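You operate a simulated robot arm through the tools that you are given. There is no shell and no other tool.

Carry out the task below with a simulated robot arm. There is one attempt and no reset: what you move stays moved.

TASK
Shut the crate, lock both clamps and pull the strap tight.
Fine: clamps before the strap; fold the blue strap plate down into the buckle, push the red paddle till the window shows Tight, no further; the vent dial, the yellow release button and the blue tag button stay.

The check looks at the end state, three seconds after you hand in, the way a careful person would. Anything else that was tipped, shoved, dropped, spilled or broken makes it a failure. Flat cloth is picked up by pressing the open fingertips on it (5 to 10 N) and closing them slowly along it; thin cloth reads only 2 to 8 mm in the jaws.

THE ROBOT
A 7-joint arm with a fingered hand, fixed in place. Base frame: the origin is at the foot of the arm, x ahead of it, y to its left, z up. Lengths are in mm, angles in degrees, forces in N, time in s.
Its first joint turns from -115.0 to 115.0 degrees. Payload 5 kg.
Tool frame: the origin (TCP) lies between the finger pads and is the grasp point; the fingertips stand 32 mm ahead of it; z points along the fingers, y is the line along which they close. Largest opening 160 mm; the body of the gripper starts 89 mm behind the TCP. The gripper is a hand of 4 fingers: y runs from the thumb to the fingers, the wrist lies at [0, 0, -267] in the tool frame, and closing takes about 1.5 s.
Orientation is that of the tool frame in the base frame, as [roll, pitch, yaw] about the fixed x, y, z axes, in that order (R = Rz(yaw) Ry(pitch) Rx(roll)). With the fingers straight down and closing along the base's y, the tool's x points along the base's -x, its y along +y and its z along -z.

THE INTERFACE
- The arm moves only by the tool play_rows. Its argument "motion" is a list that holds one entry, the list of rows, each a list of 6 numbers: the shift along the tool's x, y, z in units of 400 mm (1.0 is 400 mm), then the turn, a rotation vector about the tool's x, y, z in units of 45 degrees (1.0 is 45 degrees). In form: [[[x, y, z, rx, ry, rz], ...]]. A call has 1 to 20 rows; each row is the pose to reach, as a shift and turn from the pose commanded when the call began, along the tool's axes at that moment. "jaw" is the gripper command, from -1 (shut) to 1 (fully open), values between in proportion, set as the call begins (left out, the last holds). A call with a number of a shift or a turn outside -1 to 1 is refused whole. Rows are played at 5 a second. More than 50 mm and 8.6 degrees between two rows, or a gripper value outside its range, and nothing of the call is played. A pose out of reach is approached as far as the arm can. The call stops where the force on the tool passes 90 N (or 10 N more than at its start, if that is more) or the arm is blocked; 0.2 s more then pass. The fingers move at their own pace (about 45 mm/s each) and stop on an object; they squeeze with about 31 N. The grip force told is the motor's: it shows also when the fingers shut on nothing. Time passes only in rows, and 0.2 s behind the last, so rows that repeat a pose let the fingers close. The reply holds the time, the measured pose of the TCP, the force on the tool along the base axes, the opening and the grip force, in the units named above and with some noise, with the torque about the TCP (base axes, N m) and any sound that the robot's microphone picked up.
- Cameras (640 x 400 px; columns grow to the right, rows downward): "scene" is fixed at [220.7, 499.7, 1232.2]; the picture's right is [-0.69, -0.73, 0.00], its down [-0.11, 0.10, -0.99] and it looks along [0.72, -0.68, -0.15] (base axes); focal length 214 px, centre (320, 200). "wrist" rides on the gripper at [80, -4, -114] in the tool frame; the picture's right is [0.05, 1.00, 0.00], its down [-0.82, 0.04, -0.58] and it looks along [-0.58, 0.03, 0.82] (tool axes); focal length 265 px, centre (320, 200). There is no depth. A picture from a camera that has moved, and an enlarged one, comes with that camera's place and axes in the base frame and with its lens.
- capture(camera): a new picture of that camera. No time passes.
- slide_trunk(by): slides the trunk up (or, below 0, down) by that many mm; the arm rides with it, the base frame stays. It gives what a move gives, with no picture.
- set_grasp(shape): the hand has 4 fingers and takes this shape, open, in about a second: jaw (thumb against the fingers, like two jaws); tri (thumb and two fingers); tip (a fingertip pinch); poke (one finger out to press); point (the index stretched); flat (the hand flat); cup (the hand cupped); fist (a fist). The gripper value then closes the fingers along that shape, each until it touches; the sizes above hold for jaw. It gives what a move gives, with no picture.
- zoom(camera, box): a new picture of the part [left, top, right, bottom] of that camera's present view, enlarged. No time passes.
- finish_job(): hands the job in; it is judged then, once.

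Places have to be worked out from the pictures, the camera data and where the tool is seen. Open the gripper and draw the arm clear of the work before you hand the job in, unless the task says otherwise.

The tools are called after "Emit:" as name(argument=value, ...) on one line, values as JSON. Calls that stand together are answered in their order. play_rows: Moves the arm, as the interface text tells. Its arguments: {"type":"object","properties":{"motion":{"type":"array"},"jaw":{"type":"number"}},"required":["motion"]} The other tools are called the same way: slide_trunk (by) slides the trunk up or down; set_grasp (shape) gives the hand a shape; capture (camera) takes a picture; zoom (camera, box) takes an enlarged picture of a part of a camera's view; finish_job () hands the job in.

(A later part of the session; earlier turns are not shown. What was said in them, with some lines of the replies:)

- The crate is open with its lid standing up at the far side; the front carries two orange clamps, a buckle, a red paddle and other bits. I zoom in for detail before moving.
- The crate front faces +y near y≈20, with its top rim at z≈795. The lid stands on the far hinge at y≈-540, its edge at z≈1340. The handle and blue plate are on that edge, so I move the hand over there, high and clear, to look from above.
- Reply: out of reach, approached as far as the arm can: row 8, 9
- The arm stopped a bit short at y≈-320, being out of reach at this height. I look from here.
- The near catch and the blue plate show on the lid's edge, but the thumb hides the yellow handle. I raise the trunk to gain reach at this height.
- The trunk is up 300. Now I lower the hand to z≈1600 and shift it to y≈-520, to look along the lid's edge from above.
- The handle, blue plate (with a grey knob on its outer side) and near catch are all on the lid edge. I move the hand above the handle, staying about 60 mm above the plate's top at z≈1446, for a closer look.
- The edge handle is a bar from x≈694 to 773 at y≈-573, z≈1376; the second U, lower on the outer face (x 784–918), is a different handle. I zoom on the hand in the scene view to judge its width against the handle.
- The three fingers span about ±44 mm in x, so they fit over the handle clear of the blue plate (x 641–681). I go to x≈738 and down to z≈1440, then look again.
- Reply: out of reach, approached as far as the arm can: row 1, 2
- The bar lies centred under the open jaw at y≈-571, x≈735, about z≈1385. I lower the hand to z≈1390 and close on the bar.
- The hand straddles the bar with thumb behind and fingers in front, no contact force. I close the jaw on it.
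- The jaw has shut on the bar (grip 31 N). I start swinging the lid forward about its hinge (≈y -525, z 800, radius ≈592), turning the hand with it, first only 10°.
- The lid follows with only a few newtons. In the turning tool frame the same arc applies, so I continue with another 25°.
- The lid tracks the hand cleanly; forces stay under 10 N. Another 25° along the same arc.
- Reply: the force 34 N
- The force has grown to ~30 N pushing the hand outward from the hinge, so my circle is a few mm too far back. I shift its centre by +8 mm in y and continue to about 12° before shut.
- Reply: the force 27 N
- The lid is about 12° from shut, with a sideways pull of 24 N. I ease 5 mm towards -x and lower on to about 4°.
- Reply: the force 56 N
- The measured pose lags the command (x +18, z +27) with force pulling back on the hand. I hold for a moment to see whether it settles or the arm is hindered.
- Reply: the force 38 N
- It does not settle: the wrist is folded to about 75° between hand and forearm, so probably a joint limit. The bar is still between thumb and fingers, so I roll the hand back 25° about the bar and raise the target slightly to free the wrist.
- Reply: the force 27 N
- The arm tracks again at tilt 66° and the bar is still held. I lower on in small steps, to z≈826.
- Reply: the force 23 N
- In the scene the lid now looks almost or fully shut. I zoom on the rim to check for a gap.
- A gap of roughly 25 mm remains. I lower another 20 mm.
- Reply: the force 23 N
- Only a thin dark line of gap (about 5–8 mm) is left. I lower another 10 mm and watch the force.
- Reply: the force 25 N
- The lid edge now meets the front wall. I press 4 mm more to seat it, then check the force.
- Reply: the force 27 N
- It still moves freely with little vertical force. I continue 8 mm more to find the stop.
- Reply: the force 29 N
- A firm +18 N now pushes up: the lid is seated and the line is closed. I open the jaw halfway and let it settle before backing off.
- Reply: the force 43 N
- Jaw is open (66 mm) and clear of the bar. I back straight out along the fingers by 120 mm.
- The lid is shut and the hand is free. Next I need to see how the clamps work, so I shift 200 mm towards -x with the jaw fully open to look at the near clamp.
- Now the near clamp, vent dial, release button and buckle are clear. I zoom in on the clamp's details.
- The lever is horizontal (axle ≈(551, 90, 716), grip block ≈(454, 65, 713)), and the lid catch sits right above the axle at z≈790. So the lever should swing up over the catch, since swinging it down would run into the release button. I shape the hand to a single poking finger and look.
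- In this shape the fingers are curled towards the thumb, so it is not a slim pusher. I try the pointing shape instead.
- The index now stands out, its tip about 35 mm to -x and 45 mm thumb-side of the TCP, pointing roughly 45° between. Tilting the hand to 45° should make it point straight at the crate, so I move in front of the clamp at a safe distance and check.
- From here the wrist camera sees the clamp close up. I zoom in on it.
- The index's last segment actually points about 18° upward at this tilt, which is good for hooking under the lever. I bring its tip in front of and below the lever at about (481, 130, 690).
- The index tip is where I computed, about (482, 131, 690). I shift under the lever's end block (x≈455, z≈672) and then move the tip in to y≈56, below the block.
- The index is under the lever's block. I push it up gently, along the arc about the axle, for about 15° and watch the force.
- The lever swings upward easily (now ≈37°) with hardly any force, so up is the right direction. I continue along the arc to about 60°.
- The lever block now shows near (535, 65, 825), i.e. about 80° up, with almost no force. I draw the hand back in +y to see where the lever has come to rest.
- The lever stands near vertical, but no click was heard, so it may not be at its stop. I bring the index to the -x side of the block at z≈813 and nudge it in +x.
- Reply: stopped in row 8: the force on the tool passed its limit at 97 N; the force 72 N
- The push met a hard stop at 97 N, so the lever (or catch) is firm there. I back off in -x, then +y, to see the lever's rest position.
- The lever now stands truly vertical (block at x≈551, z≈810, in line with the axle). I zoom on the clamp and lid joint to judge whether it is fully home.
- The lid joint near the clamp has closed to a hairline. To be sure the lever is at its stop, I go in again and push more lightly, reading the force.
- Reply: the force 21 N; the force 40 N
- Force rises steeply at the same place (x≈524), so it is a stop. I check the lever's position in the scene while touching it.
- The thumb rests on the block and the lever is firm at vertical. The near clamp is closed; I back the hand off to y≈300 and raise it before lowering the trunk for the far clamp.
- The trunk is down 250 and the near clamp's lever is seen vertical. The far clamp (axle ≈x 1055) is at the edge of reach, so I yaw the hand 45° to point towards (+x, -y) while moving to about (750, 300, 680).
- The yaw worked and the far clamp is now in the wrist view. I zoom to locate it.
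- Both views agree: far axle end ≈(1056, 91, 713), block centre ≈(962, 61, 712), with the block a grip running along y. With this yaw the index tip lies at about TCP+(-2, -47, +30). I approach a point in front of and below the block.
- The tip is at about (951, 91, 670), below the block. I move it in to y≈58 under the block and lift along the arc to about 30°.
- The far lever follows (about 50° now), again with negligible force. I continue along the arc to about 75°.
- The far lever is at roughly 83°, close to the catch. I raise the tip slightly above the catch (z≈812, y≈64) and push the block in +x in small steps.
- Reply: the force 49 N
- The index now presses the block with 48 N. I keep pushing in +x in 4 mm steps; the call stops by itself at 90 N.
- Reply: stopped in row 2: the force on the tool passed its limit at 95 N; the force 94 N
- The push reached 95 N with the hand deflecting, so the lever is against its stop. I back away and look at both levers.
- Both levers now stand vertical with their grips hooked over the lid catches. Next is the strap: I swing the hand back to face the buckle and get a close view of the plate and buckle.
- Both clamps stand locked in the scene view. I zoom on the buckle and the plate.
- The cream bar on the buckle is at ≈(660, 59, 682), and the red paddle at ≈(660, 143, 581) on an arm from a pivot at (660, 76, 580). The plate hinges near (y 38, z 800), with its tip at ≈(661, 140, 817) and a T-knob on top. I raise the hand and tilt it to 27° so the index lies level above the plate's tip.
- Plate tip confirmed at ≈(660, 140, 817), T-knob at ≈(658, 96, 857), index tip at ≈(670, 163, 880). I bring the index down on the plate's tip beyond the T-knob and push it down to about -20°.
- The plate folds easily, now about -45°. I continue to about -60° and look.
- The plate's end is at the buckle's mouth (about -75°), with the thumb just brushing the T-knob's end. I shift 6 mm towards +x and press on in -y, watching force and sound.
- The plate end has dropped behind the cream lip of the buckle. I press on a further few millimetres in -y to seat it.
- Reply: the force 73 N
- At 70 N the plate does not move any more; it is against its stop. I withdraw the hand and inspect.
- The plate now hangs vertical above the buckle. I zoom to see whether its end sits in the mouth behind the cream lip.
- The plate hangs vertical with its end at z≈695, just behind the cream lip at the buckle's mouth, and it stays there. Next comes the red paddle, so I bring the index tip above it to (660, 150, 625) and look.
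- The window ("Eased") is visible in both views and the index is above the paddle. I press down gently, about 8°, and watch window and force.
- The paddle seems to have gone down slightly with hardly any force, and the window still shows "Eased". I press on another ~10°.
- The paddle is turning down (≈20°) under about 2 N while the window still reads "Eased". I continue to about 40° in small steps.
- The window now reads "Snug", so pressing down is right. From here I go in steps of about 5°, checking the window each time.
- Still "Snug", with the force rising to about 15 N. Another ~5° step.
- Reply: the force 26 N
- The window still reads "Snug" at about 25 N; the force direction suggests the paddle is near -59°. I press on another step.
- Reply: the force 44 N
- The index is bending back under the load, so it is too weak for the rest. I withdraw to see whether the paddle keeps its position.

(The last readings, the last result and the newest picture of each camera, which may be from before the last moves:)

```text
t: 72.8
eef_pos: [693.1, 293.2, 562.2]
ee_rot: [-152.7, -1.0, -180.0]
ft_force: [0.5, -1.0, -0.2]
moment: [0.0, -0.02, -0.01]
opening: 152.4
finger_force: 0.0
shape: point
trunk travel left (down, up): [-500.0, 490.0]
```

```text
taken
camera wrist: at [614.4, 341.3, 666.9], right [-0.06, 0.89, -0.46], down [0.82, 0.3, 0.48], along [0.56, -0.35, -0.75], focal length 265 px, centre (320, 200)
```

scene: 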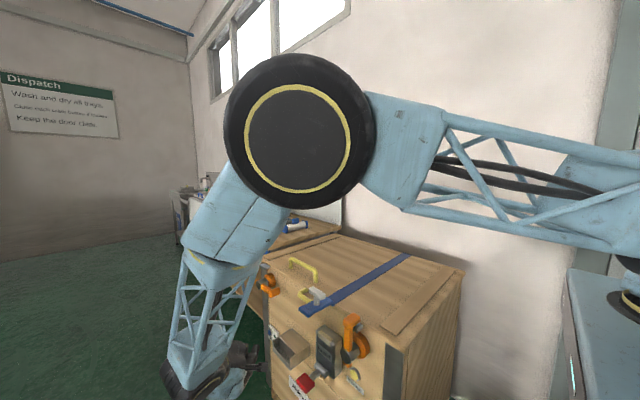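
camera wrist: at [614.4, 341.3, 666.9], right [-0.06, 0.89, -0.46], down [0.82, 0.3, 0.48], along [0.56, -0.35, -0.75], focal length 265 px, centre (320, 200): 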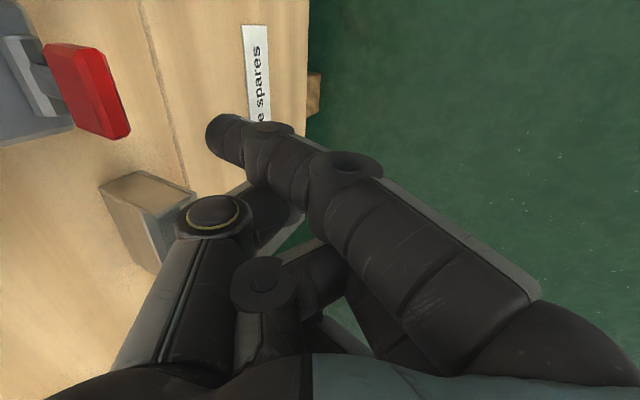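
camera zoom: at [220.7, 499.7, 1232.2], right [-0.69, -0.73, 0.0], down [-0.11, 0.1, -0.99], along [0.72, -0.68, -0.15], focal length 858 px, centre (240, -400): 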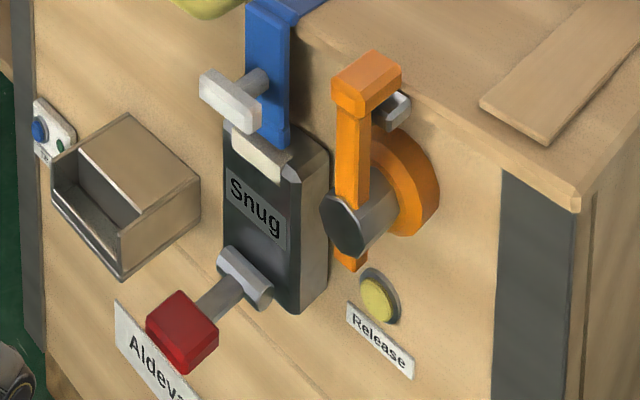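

The paddle has sprung back level while the window kept "Snug": it works as a ratchet, one notch per stroke. I go back above the paddle for a second stroke.

Emit:
play_rows(motion=[[[0, -0.0387, -0.0757, 0, 0, 0], [0, -0.0774, -0.1513, 0, 0, 0], [0, -0.1307, -0.1129, 0, 0, 0], [0, -0.184, -0.0743, 0, 0, 0], [0, -0.2328, -0.0269, 0, 0, 0], [0, -0.2793, 0.0194, 0, 0, 0], [0, -0.2793, 0.0194, 0, 0, 0]]])

Emit:
zoom(camera="scene", box=[290, 300, 390, 400])

Emit:
capture(camera="wrist")

```text
t: 74.5
eef_pos: [694.7, 190.0, 609.1]
ee_rot: [-152.8, -1.0, -179.9]
ft_force: [-0.6, -1.1, 0.1]
moment: [-0.02, -0.01, -0.01]
opening: 152.5
finger_force: 0.0
shape: point
trunk travel left (down, up): [-500.0, 490.0]
```

```text
4.00 times, centred on (340, 350) of scene
camera zoom: at [220.7, 499.7, 1232.2], right [-0.69, -0.73, 0.0], down [-0.11, 0.1, -0.99], along [0.72, -0.68, -0.15], focal length 858 px, centre (240, -400)
```

zoom: 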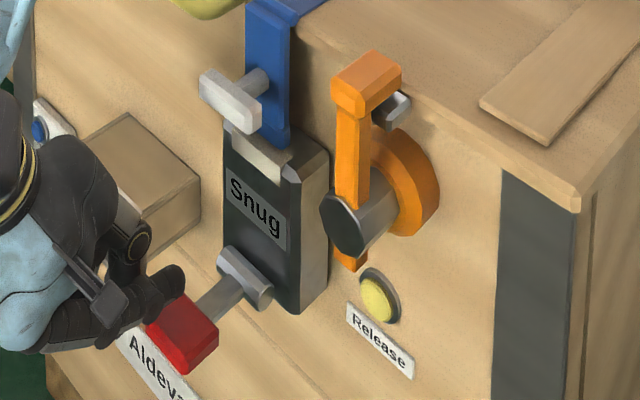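

```text
taken
camera wrist: at [615.6, 239.0, 711.6], right [-0.06, 0.89, -0.46], down [0.82, 0.3, 0.48], along [0.57, -0.35, -0.75], focal length 265 px, centre (320, 200)
```

wrist: 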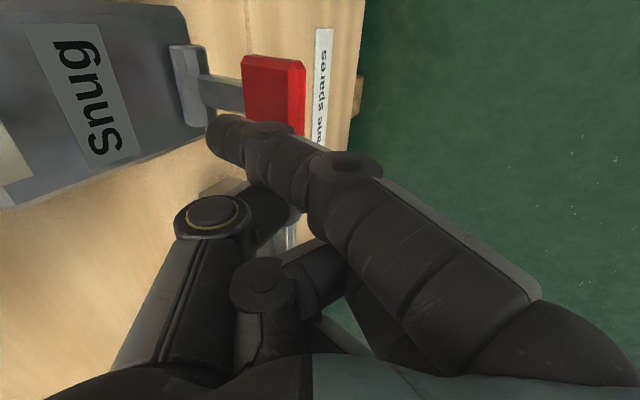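

Set above the paddle again; I shift 7 mm towards -x to centre on it, and press to the level just before the window changed last time (hand z≈567).

Emit:
play_rows(motion=[[[0.0175, 0, 0, 0, 0, 0], [0.0175, -0.0008, 0.022, 0, 0, 0], [0.0175, -0.0008, 0.042, 0, 0, 0], [0.0175, 0.009, 0.052, 0, 0, 0], [0.0175, 0.0186, 0.062, 0, 0, 0], [0.0175, 0.027, 0.079, 0, 0, 0], [0.0175, 0.0356, 0.096, 0, 0, 0]]])

Emit:
zoom(camera="scene", box=[290, 300, 390, 400])

Emit:
capture(camera="wrist")

```text
t: 76.0
eef_pos: [686.7, 185.3, 567.4]
ee_rot: [-152.9, -0.7, -179.9]
ft_force: [0.3, 2.8, 2.2]
moment: [-0.02, -0.01, -0.01]
opening: 152.2
finger_force: 0.0
shape: point
trunk travel left (down, up): [-500.0, 490.0]
```

```text
4.00 times, centred on (340, 350) of scene
camera zoom: at [220.7, 499.7, 1232.2], right [-0.69, -0.73, 0.0], down [-0.11, 0.1, -0.99], along [0.72, -0.68, -0.15], focal length 858 px, centre (240, -400)
```

zoom: 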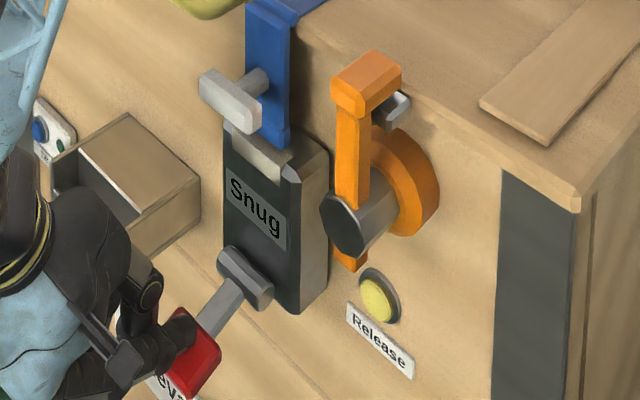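

```text
taken
camera wrist: at [607.2, 235.0, 672.5], right [-0.06, 0.89, -0.46], down [0.82, 0.3, 0.48], along [0.57, -0.35, -0.75], focal length 265 px, centre (320, 200)
```

wrist: 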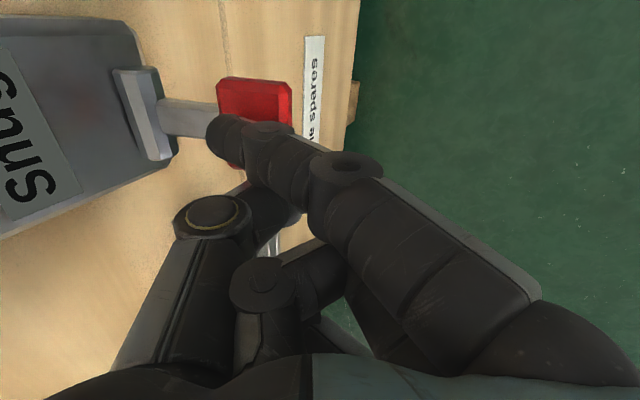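

Still "Snug" and light contact. I press on in 7 mm steps, checking the window each time.

Emit:
play_rows(motion=[[[0, 0.0097, 0.0134, 0, 0, 0]]])

Emit:
zoom(camera="scene", box=[330, 320, 380, 400])

```text
t: 76.5
eef_pos: [685.4, 187.2, 561.8]
ee_rot: [-152.7, -0.9, -179.8]
ft_force: [0.6, 1.6, 2.8]
moment: [-0.05, -0.01, 0.01]
opening: 152.1
finger_force: 0.1
shape: point
trunk travel left (down, up): [-500.0, 490.0]
```

```text
5.00 times, centred on (355, 360) of scene
camera zoom: at [220.7, 499.7, 1232.2], right [-0.69, -0.73, 0.0], down [-0.11, 0.1, -0.99], along [0.72, -0.68, -0.15], focal length 1072 px, centre (145, -600)
```

zoom: 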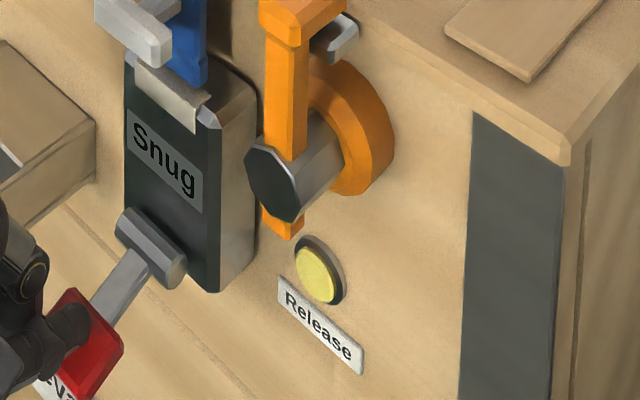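

Still "Snug". One more step down.

Emit:
play_rows(motion=[[[0, 0.0085, 0.0138, 0, 0, 0]]])

Emit:
zoom(camera="scene", box=[330, 320, 380, 400])

```text
t: 76.8
eef_pos: [687.2, 187.7, 555.7]
ee_rot: [-152.8, -0.7, -179.9]
ft_force: [0.6, 2.1, 3.0]
moment: [-0.04, 0.0, 0.02]
opening: 152.0
finger_force: 0.0
shape: point
trunk travel left (down, up): [-500.0, 490.0]
```

```text
5.00 times, centred on (355, 360) of scene
camera zoom: at [220.7, 499.7, 1232.2], right [-0.69, -0.73, 0.0], down [-0.11, 0.1, -0.99], along [0.72, -0.68, -0.15], focal length 1072 px, centre (145, -600)
```

zoom: 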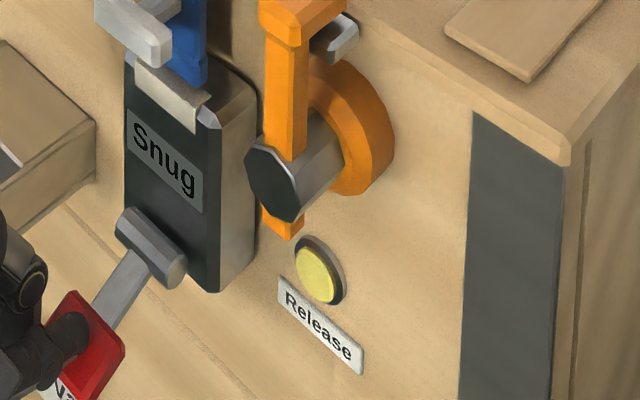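

Still "Snug" with about 3 N. Another step.

Emit:
play_rows(motion=[[[0, 0.006, 0.015, 0, 0, 0]]])

Emit:
zoom(camera="scene", box=[330, 320, 380, 400])

```text
t: 77.2
eef_pos: [685.6, 187.7, 548.6]
ee_rot: [-152.8, -0.9, -179.9]
ft_force: [0.6, 2.8, 1.5]
moment: [-0.09, 0.0, 0.02]
opening: 152.4
finger_force: 0.1
shape: point
trunk travel left (down, up): [-500.0, 490.0]
```

```text
5.00 times, centred on (355, 360) of scene
camera zoom: at [220.7, 499.7, 1232.2], right [-0.69, -0.73, 0.0], down [-0.11, 0.1, -0.99], along [0.72, -0.68, -0.15], focal length 1072 px, centre (145, -600)
```

zoom: 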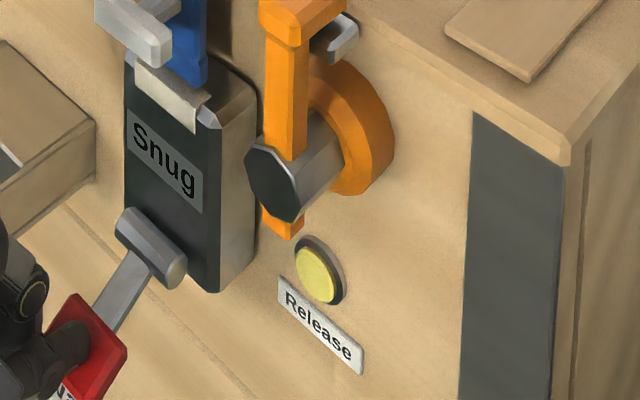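

Still "Snug". Another step, towards the level where it changed before.

Emit:
play_rows(motion=[[[0, 0.004, 0.015, 0, 0, 0]]])

Emit:
zoom(camera="scene", box=[330, 320, 380, 400])

```text
t: 77.7
eef_pos: [685.1, 186.8, 543.2]
ee_rot: [-152.8, -0.8, -179.9]
ft_force: [0.7, 7.1, 5.7]
moment: [-0.19, 0.06, -0.04]
opening: 152.5
finger_force: 0.1
shape: point
trunk travel left (down, up): [-500.0, 490.0]
```

```text
5.00 times, centred on (355, 360) of scene
camera zoom: at [220.7, 499.7, 1232.2], right [-0.69, -0.73, 0.0], down [-0.11, 0.1, -0.99], along [0.72, -0.68, -0.15], focal length 1072 px, centre (145, -600)
```

zoom: 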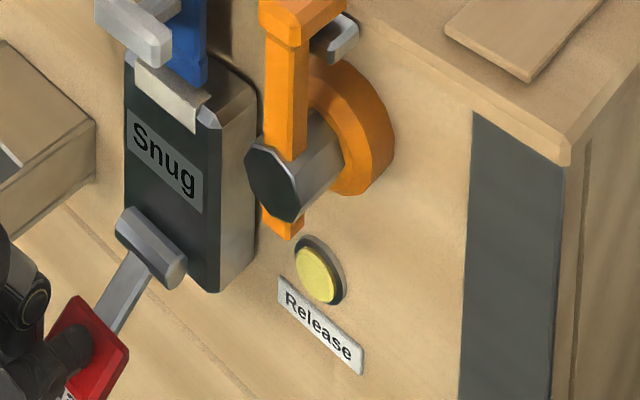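

Still "Snug" with the force now rising. Another small step.

Emit:
play_rows(motion=[[[0, 0.001, 0.0165, 0, 0, 0], [0, 0.001, 0.0165, 0, 0, 0]]])

Emit:
zoom(camera="scene", box=[330, 320, 380, 400])

```text
t: 78.2
eef_pos: [685.1, 185.9, 537.9]
ee_rot: [-152.9, -0.7, -179.8]
ft_force: [-0.9, 28.8, 18.4]
moment: [-0.95, 0.21, -0.31]
opening: 152.3
finger_force: 0.1
shape: point
trunk travel left (down, up): [-500.0, 490.0]
```

```text
5.00 times, centred on (355, 360) of scene
camera zoom: at [220.7, 499.7, 1232.2], right [-0.69, -0.73, 0.0], down [-0.11, 0.1, -0.99], along [0.72, -0.68, -0.15], focal length 1072 px, centre (145, -600)
```

zoom: 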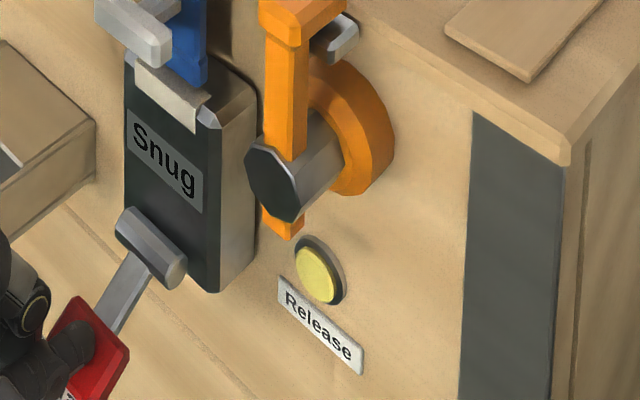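

The paddle is at the end of its stroke (34 N) and the window still reads "Snug", so more strokes are needed. I let the paddle rise again by retracing the path.

Emit:
play_rows(motion=[[[0, -0.0015, -0.04, 0, 0, 0], [0, -0.015, -0.08, 0, 0, 0], [0, -0.035, -0.12, 0, 0, 0], [0, -0.0648, -0.1697, 0, 0, 0], [0, -0.0748, -0.19, 0, 0, 0], [0, -0.0748, -0.19, 0, 0, 0]]])

Emit:
zoom(camera="scene", box=[290, 300, 390, 400])

Emit:
capture(camera="wrist")

```text
t: 79.7
eef_pos: [687.4, 191.8, 618.6]
ee_rot: [-152.8, -0.9, -179.9]
ft_force: [-0.3, -0.1, 0.1]
moment: [0.0, 0.02, 0.03]
opening: 152.2
finger_force: 0.1
shape: point
trunk travel left (down, up): [-500.0, 490.0]
```

```text
4.00 times, centred on (340, 350) of scene
camera zoom: at [220.7, 499.7, 1232.2], right [-0.69, -0.73, 0.0], down [-0.11, 0.1, -0.99], along [0.72, -0.68, -0.15], focal length 858 px, centre (240, -400)
```

zoom: 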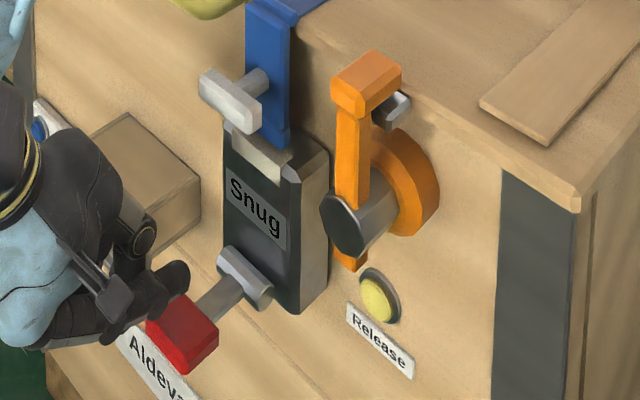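

```text
taken
camera wrist: at [608.5, 240.0, 721.6], right [-0.06, 0.89, -0.46], down [0.82, 0.3, 0.48], along [0.57, -0.35, -0.75], focal length 265 px, centre (320, 200)
```

wrist: 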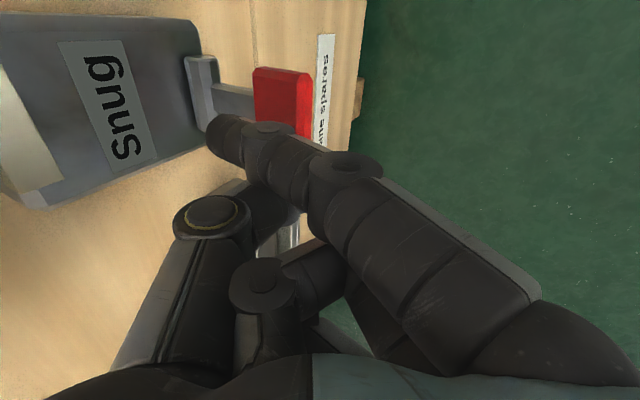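

The paddle is level again and the window keeps "Snug". Third stroke: I press to the mid level first and check.

Emit:
play_rows(motion=[[[0, 0.0092, 0.0423, 0, 0, 0], [0, 0.0092, 0.0623, 0, 0, 0], [0, 0.019, 0.0723, 0, 0, 0], [0, 0.0286, 0.0823, 0, 0, 0], [0, 0.037, 0.0993, 0, 0, 0], [0, 0.0456, 0.1163, 0, 0, 0]]])

Emit:
zoom(camera="scene", box=[330, 320, 380, 400])

```text
t: 81.0
eef_pos: [685.5, 186.8, 566.7]
ee_rot: [-152.8, -0.8, -179.9]
ft_force: [1.1, 3.1, 2.0]
moment: [-0.01, 0.02, 0.03]
opening: 152.5
finger_force: 0.0
shape: point
trunk travel left (down, up): [-500.0, 490.0]
```

```text
5.00 times, centred on (355, 360) of scene
camera zoom: at [220.7, 499.7, 1232.2], right [-0.69, -0.73, 0.0], down [-0.11, 0.1, -0.99], along [0.72, -0.68, -0.15], focal length 1072 px, centre (145, -600)
```

zoom: 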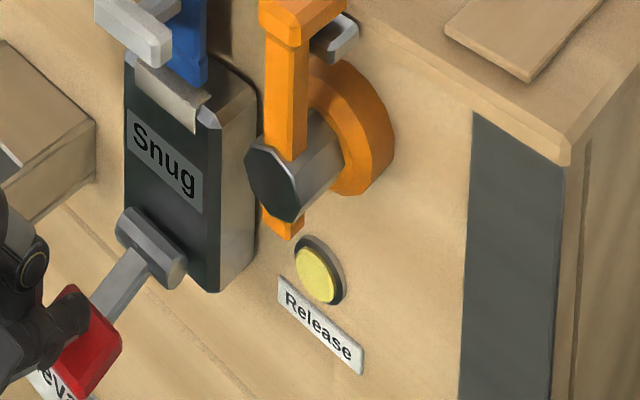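

Mid-stroke, still "Snug". I go on in small steps, checking after each.

Emit:
play_rows(motion=[[[0, 0.0097, 0.0134, 0, 0, 0]]])

Emit:
zoom(camera="scene", box=[330, 320, 380, 400])

```text
t: 81.5
eef_pos: [685.6, 187.6, 559.9]
ee_rot: [-152.8, -0.9, -179.9]
ft_force: [-0.2, 1.4, 2.1]
moment: [-0.1, 0.02, 0.02]
opening: 152.4
finger_force: 0.1
shape: point
trunk travel left (down, up): [-500.0, 490.0]
```

```text
5.00 times, centred on (355, 360) of scene
camera zoom: at [220.7, 499.7, 1232.2], right [-0.69, -0.73, 0.0], down [-0.11, 0.1, -0.99], along [0.72, -0.68, -0.15], focal length 1072 px, centre (145, -600)
```

zoom: 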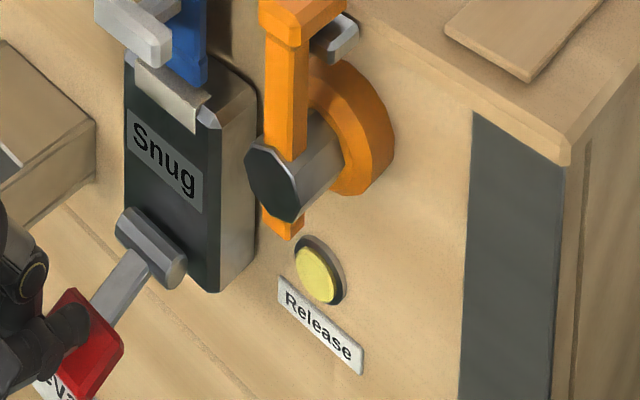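

Still "Snug". Next step down.

Emit:
play_rows(motion=[[[0, 0.0085, 0.0138, 0, 0, 0]]])

Emit:
zoom(camera="scene", box=[330, 320, 380, 400])

```text
t: 81.8
eef_pos: [686.9, 188.1, 555.4]
ee_rot: [-152.8, -0.9, -179.9]
ft_force: [0.4, 2.0, 3.2]
moment: [-0.04, -0.02, 0.04]
opening: 152.3
finger_force: 0.0
shape: point
trunk travel left (down, up): [-500.0, 490.0]
```

```text
5.00 times, centred on (355, 360) of scene
camera zoom: at [220.7, 499.7, 1232.2], right [-0.69, -0.73, 0.0], down [-0.11, 0.1, -0.99], along [0.72, -0.68, -0.15], focal length 1072 px, centre (145, -600)
```

zoom: 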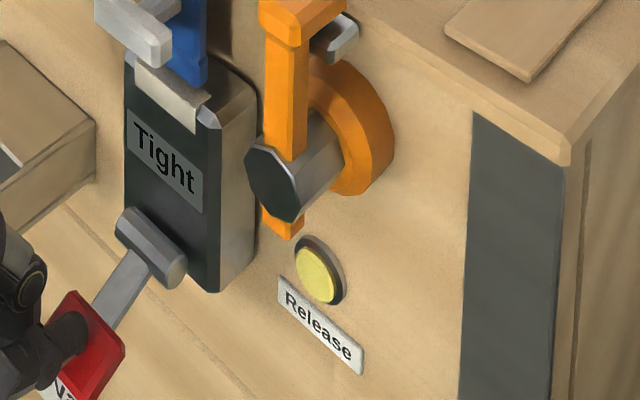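

The window shows "Tight". I stop pressing and retrace the path upward so the paddle can return without being pushed any further.

Emit:
play_rows(motion=[[[0, -0.0085, -0.0138, 0, 0, 0], [0, -0.0182, -0.0272, 0, 0, 0], [0, -0.0268, -0.06, 0, 0, 0], [0, -0.045, -0.095, 0, 0, 0], [0, -0.0638, -0.1435, 0, 0, 0], [0, -0.07, -0.2, 0, 0, 0], [0, 0.0, -0.26, 0, 0, 0], [0, 0.08, -0.32, 0, 0, 0]]])

Emit:
capture(camera="scene")

Emit:
zoom(camera="scene", box=[290, 300, 390, 400])

Emit:
capture(camera="wrist")

```text
t: 83.7
eef_pos: [687.8, 273.6, 654.0]
ee_rot: [-152.9, -0.9, 180.0]
ft_force: [0.1, -0.7, -0.1]
moment: [-0.01, 0.03, 0.0]
opening: 152.3
finger_force: 0.2
shape: point
trunk travel left (down, up): [-500.0, 490.0]
```

```text
taken
```

scene: 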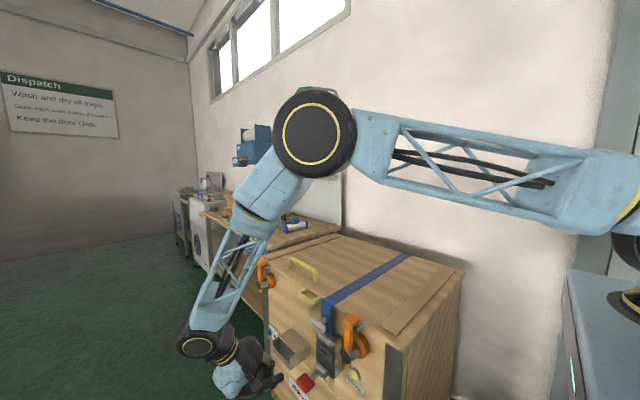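

```text
4.00 times, centred on (340, 350) of scene
camera zoom: at [220.7, 499.7, 1232.2], right [-0.69, -0.73, 0.0], down [-0.11, 0.1, -0.99], along [0.72, -0.68, -0.15], focal length 858 px, centre (240, -400)
```

zoom: 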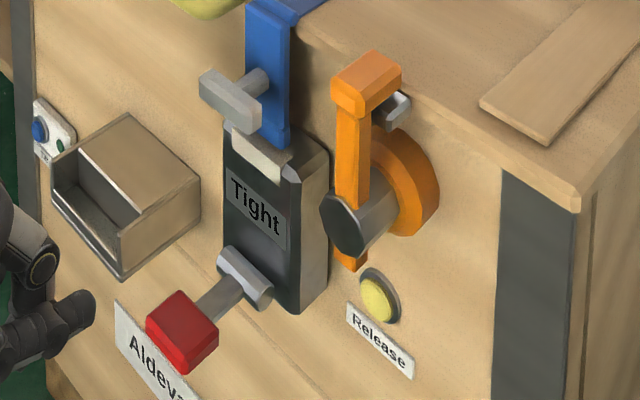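

```text
taken
camera wrist: at [608.7, 323.0, 757.8], right [-0.06, 0.89, -0.46], down [0.82, 0.3, 0.48], along [0.57, -0.35, -0.75], focal length 265 px, centre (320, 200)
```

wrist: 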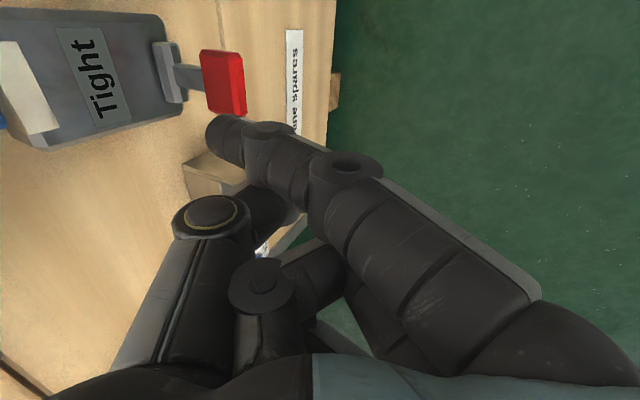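

The window keeps "Tight" and the paddle is back level. Now I check both clamps and the lid joint closely in the scene view.

Emit:
zoom(camera="scene", box=[245, 245, 295, 300])

Emit:
zoom(camera="scene", box=[330, 300, 390, 370])

Emit:
zoom(camera="scene", box=[260, 250, 420, 350])

```text
7.27 times, centred on (270, 272) of scene
camera zoom: at [220.7, 499.7, 1232.2], right [-0.69, -0.73, 0.0], down [-0.11, 0.1, -0.99], along [0.72, -0.68, -0.15], focal length 1560 px, centre (684, -327)
```

zoom: 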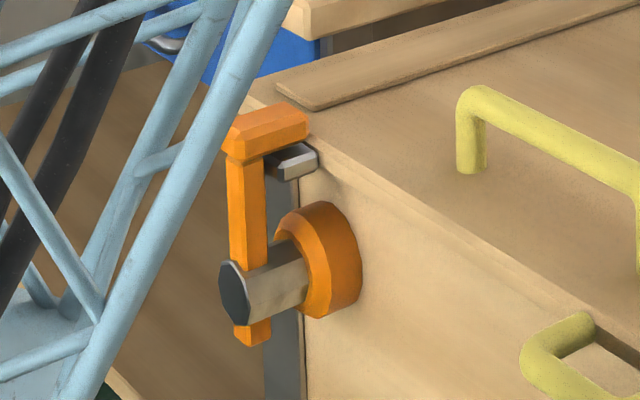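

```text
5.71 times, centred on (360, 335) of scene
camera zoom: at [220.7, 499.7, 1232.2], right [-0.69, -0.73, 0.0], down [-0.11, 0.1, -0.99], along [0.72, -0.68, -0.15], focal length 1226 px, centre (91, -571)
```

zoom: 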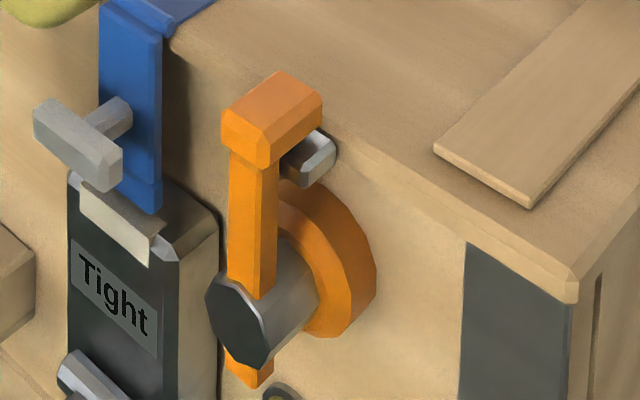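

```text
4.00 times, centred on (340, 300) of scene
camera zoom: at [220.7, 499.7, 1232.2], right [-0.69, -0.73, 0.0], down [-0.11, 0.1, -0.99], along [0.72, -0.68, -0.15], focal length 858 px, centre (240, -200)
```

zoom: 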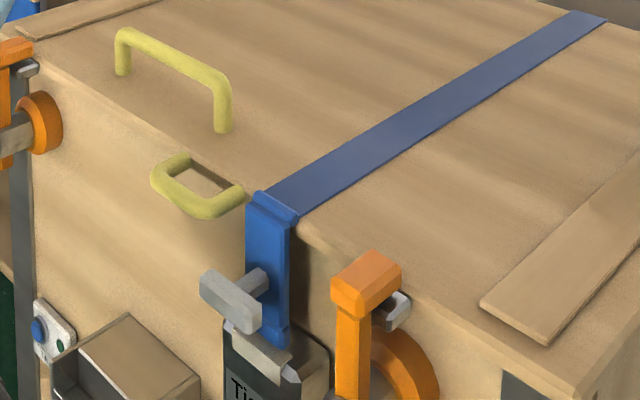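

Both levers are exactly vertical with their hooks over the lid catches, the lid joint is shut, the plate is in the buckle and the window reads "Tight". I draw the arm clear, up and away from the crate.

Emit:
play_rows(motion=[[[0.03, 0.03, -0.08, 0, 0, 0], [0.08, 0.0, -0.18, 0, 0, 0], [0.13, -0.05, -0.28, 0, 0, 0], [0.18, -0.1, -0.38, 0, 0, 0], [0.22, -0.1388, -0.4905, 0, 0, 0], [0.22, -0.1388, -0.4905, 0, 0, 0]]])

Emit:
set_grasp(shape="jaw")

Emit:
play_rows(motion=[[[0, 0, 0, 0, 0, 0], [0, 0, 0, 0, 0, 0], [0, 0, 0, 0, 0, 0]]], jaw=1)

Emit:
capture(camera="scene")

Emit:
capture(camera="wrist")

```text
t: 85.0
eef_pos: [601.6, 314.9, 854.6]
ee_rot: [-152.8, -0.9, -180.0]
ft_force: [0.7, -0.6, -0.3]
moment: [0.0, -0.04, 0.01]
opening: 152.2
finger_force: 0.1
shape: point
trunk travel left (down, up): [-500.0, 490.0]
```

```text
t: 86.0
eef_pos: [602.6, 315.5, 855.4]
ee_rot: [-152.8, -1.0, -179.8]
ft_force: [0.3, 0.4, -1.1]
moment: [-0.03, 0.04, 0.02]
opening: 159.7
finger_force: 0.1
shape: jaw
trunk travel left (down, up): [-500.0, 490.0]
```

```text
t: 86.8
eef_pos: [601.7, 315.3, 854.8]
ee_rot: [-152.8, -0.9, -179.9]
ft_force: [-0.9, -0.2, 0.8]
moment: [0.0, -0.01, 0.0]
opening: 159.7
finger_force: 0.0
shape: jaw
trunk travel left (down, up): [-500.0, 490.0]
```

```text
taken
```

scene: 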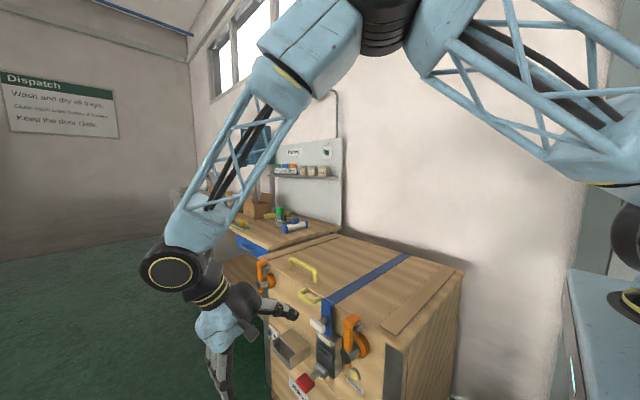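

```text
taken
camera wrist: at [523.9, 364.2, 959.1], right [-0.06, 0.89, -0.46], down [0.82, 0.3, 0.48], along [0.57, -0.35, -0.75], focal length 265 px, centre (320, 200)
```

wrist: 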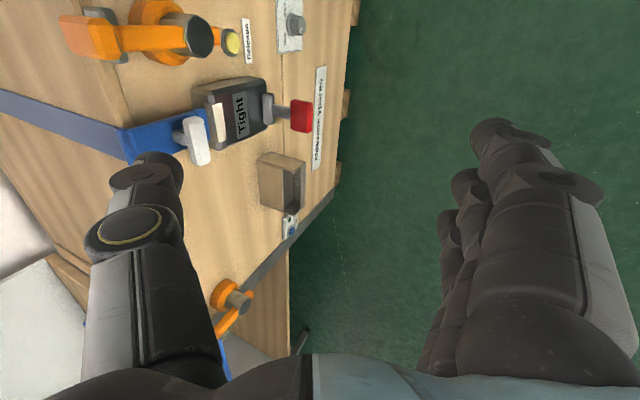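

The arm is clear and open. A last close check of the front from the wrist camera before handing in.

Emit:
zoom(camera="wrist", box=[50, 0, 350, 190])

Emit:
zoom(camera="wrist", box=[180, 180, 340, 370])

Emit:
zoom(camera="scene", box=[250, 240, 400, 400])

```text
2.11 times, centred on (200, 95) of wrist
camera zoom: at [523.9, 364.2, 959.1], right [-0.06, 0.89, -0.46], down [0.82, 0.3, 0.48], along [0.57, -0.35, -0.75], focal length 559 px, centre (573, 421)
```

zoom: 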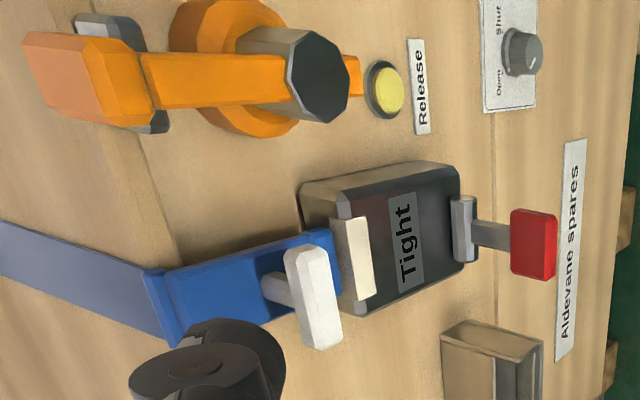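

```text
2.11 times, centred on (260, 275) of wrist
camera zoom: at [523.9, 364.2, 959.1], right [-0.06, 0.89, -0.46], down [0.82, 0.3, 0.48], along [0.57, -0.35, -0.75], focal length 559 px, centre (446, 42)
```

zoom: 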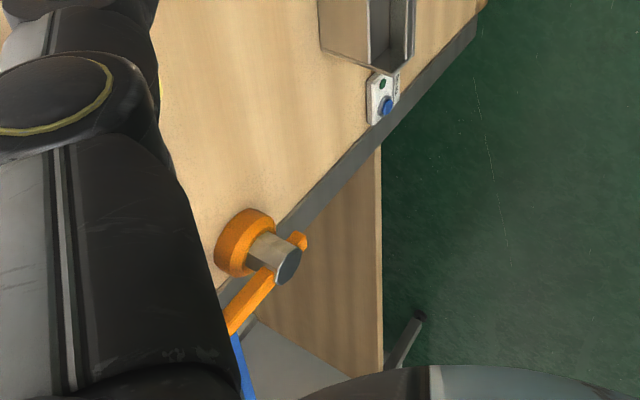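

```text
2.50 times, centred on (325, 320) of scene
camera zoom: at [220.7, 499.7, 1232.2], right [-0.69, -0.73, 0.0], down [-0.11, 0.1, -0.99], along [0.72, -0.68, -0.15], focal length 536 px, centre (308, -100)
```

zoom: 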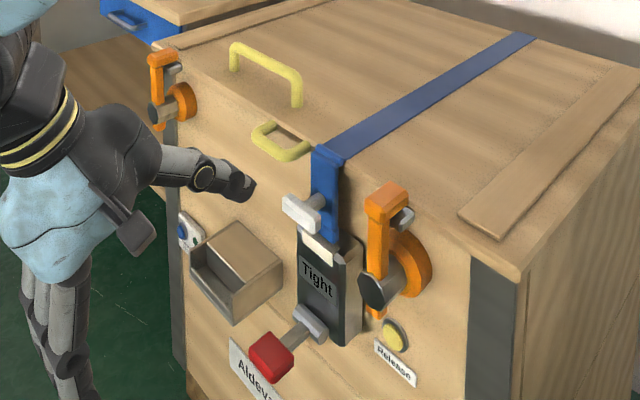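

Everything reads right: the lid is shut, both levers are up over their catches, the plate is in the buckle and the window shows "Tight". The dial and both buttons were not touched, and the arm is clear with the hand open, so I hand the job in.

Emit:
finish_job()

```text
The job is handed in.
```

The crate is shut, both clamps are locked and the strap is pulled tight. The job is handed in; no result came back.

- **Lid:** closed by its edge handle and seated on the rim. The joint at the front shows only a hairline.
- **Clamps:** both levers are vertical, hooked over the lid catches. I pushed each one until it met a firm stop at about 95 N. I heard no click on either, so "locked" rests on their position and that stop.
- **Strap:** I did this after the clamps. The blue plate is folded down behind the cream lip of the buckle. The red paddle works as a ratchet, and the third stroke brought the window to "Tight". I stopped there and let the paddle spring back; the window still reads "Tight".
- **Left alone:** I did not touch the vent dial, the yellow release button or the blue tag button. Nothing else on or around the crate was moved, as far as the pictures show.

The hand is open and the arm is drawn back about 200 mm from the crate front.
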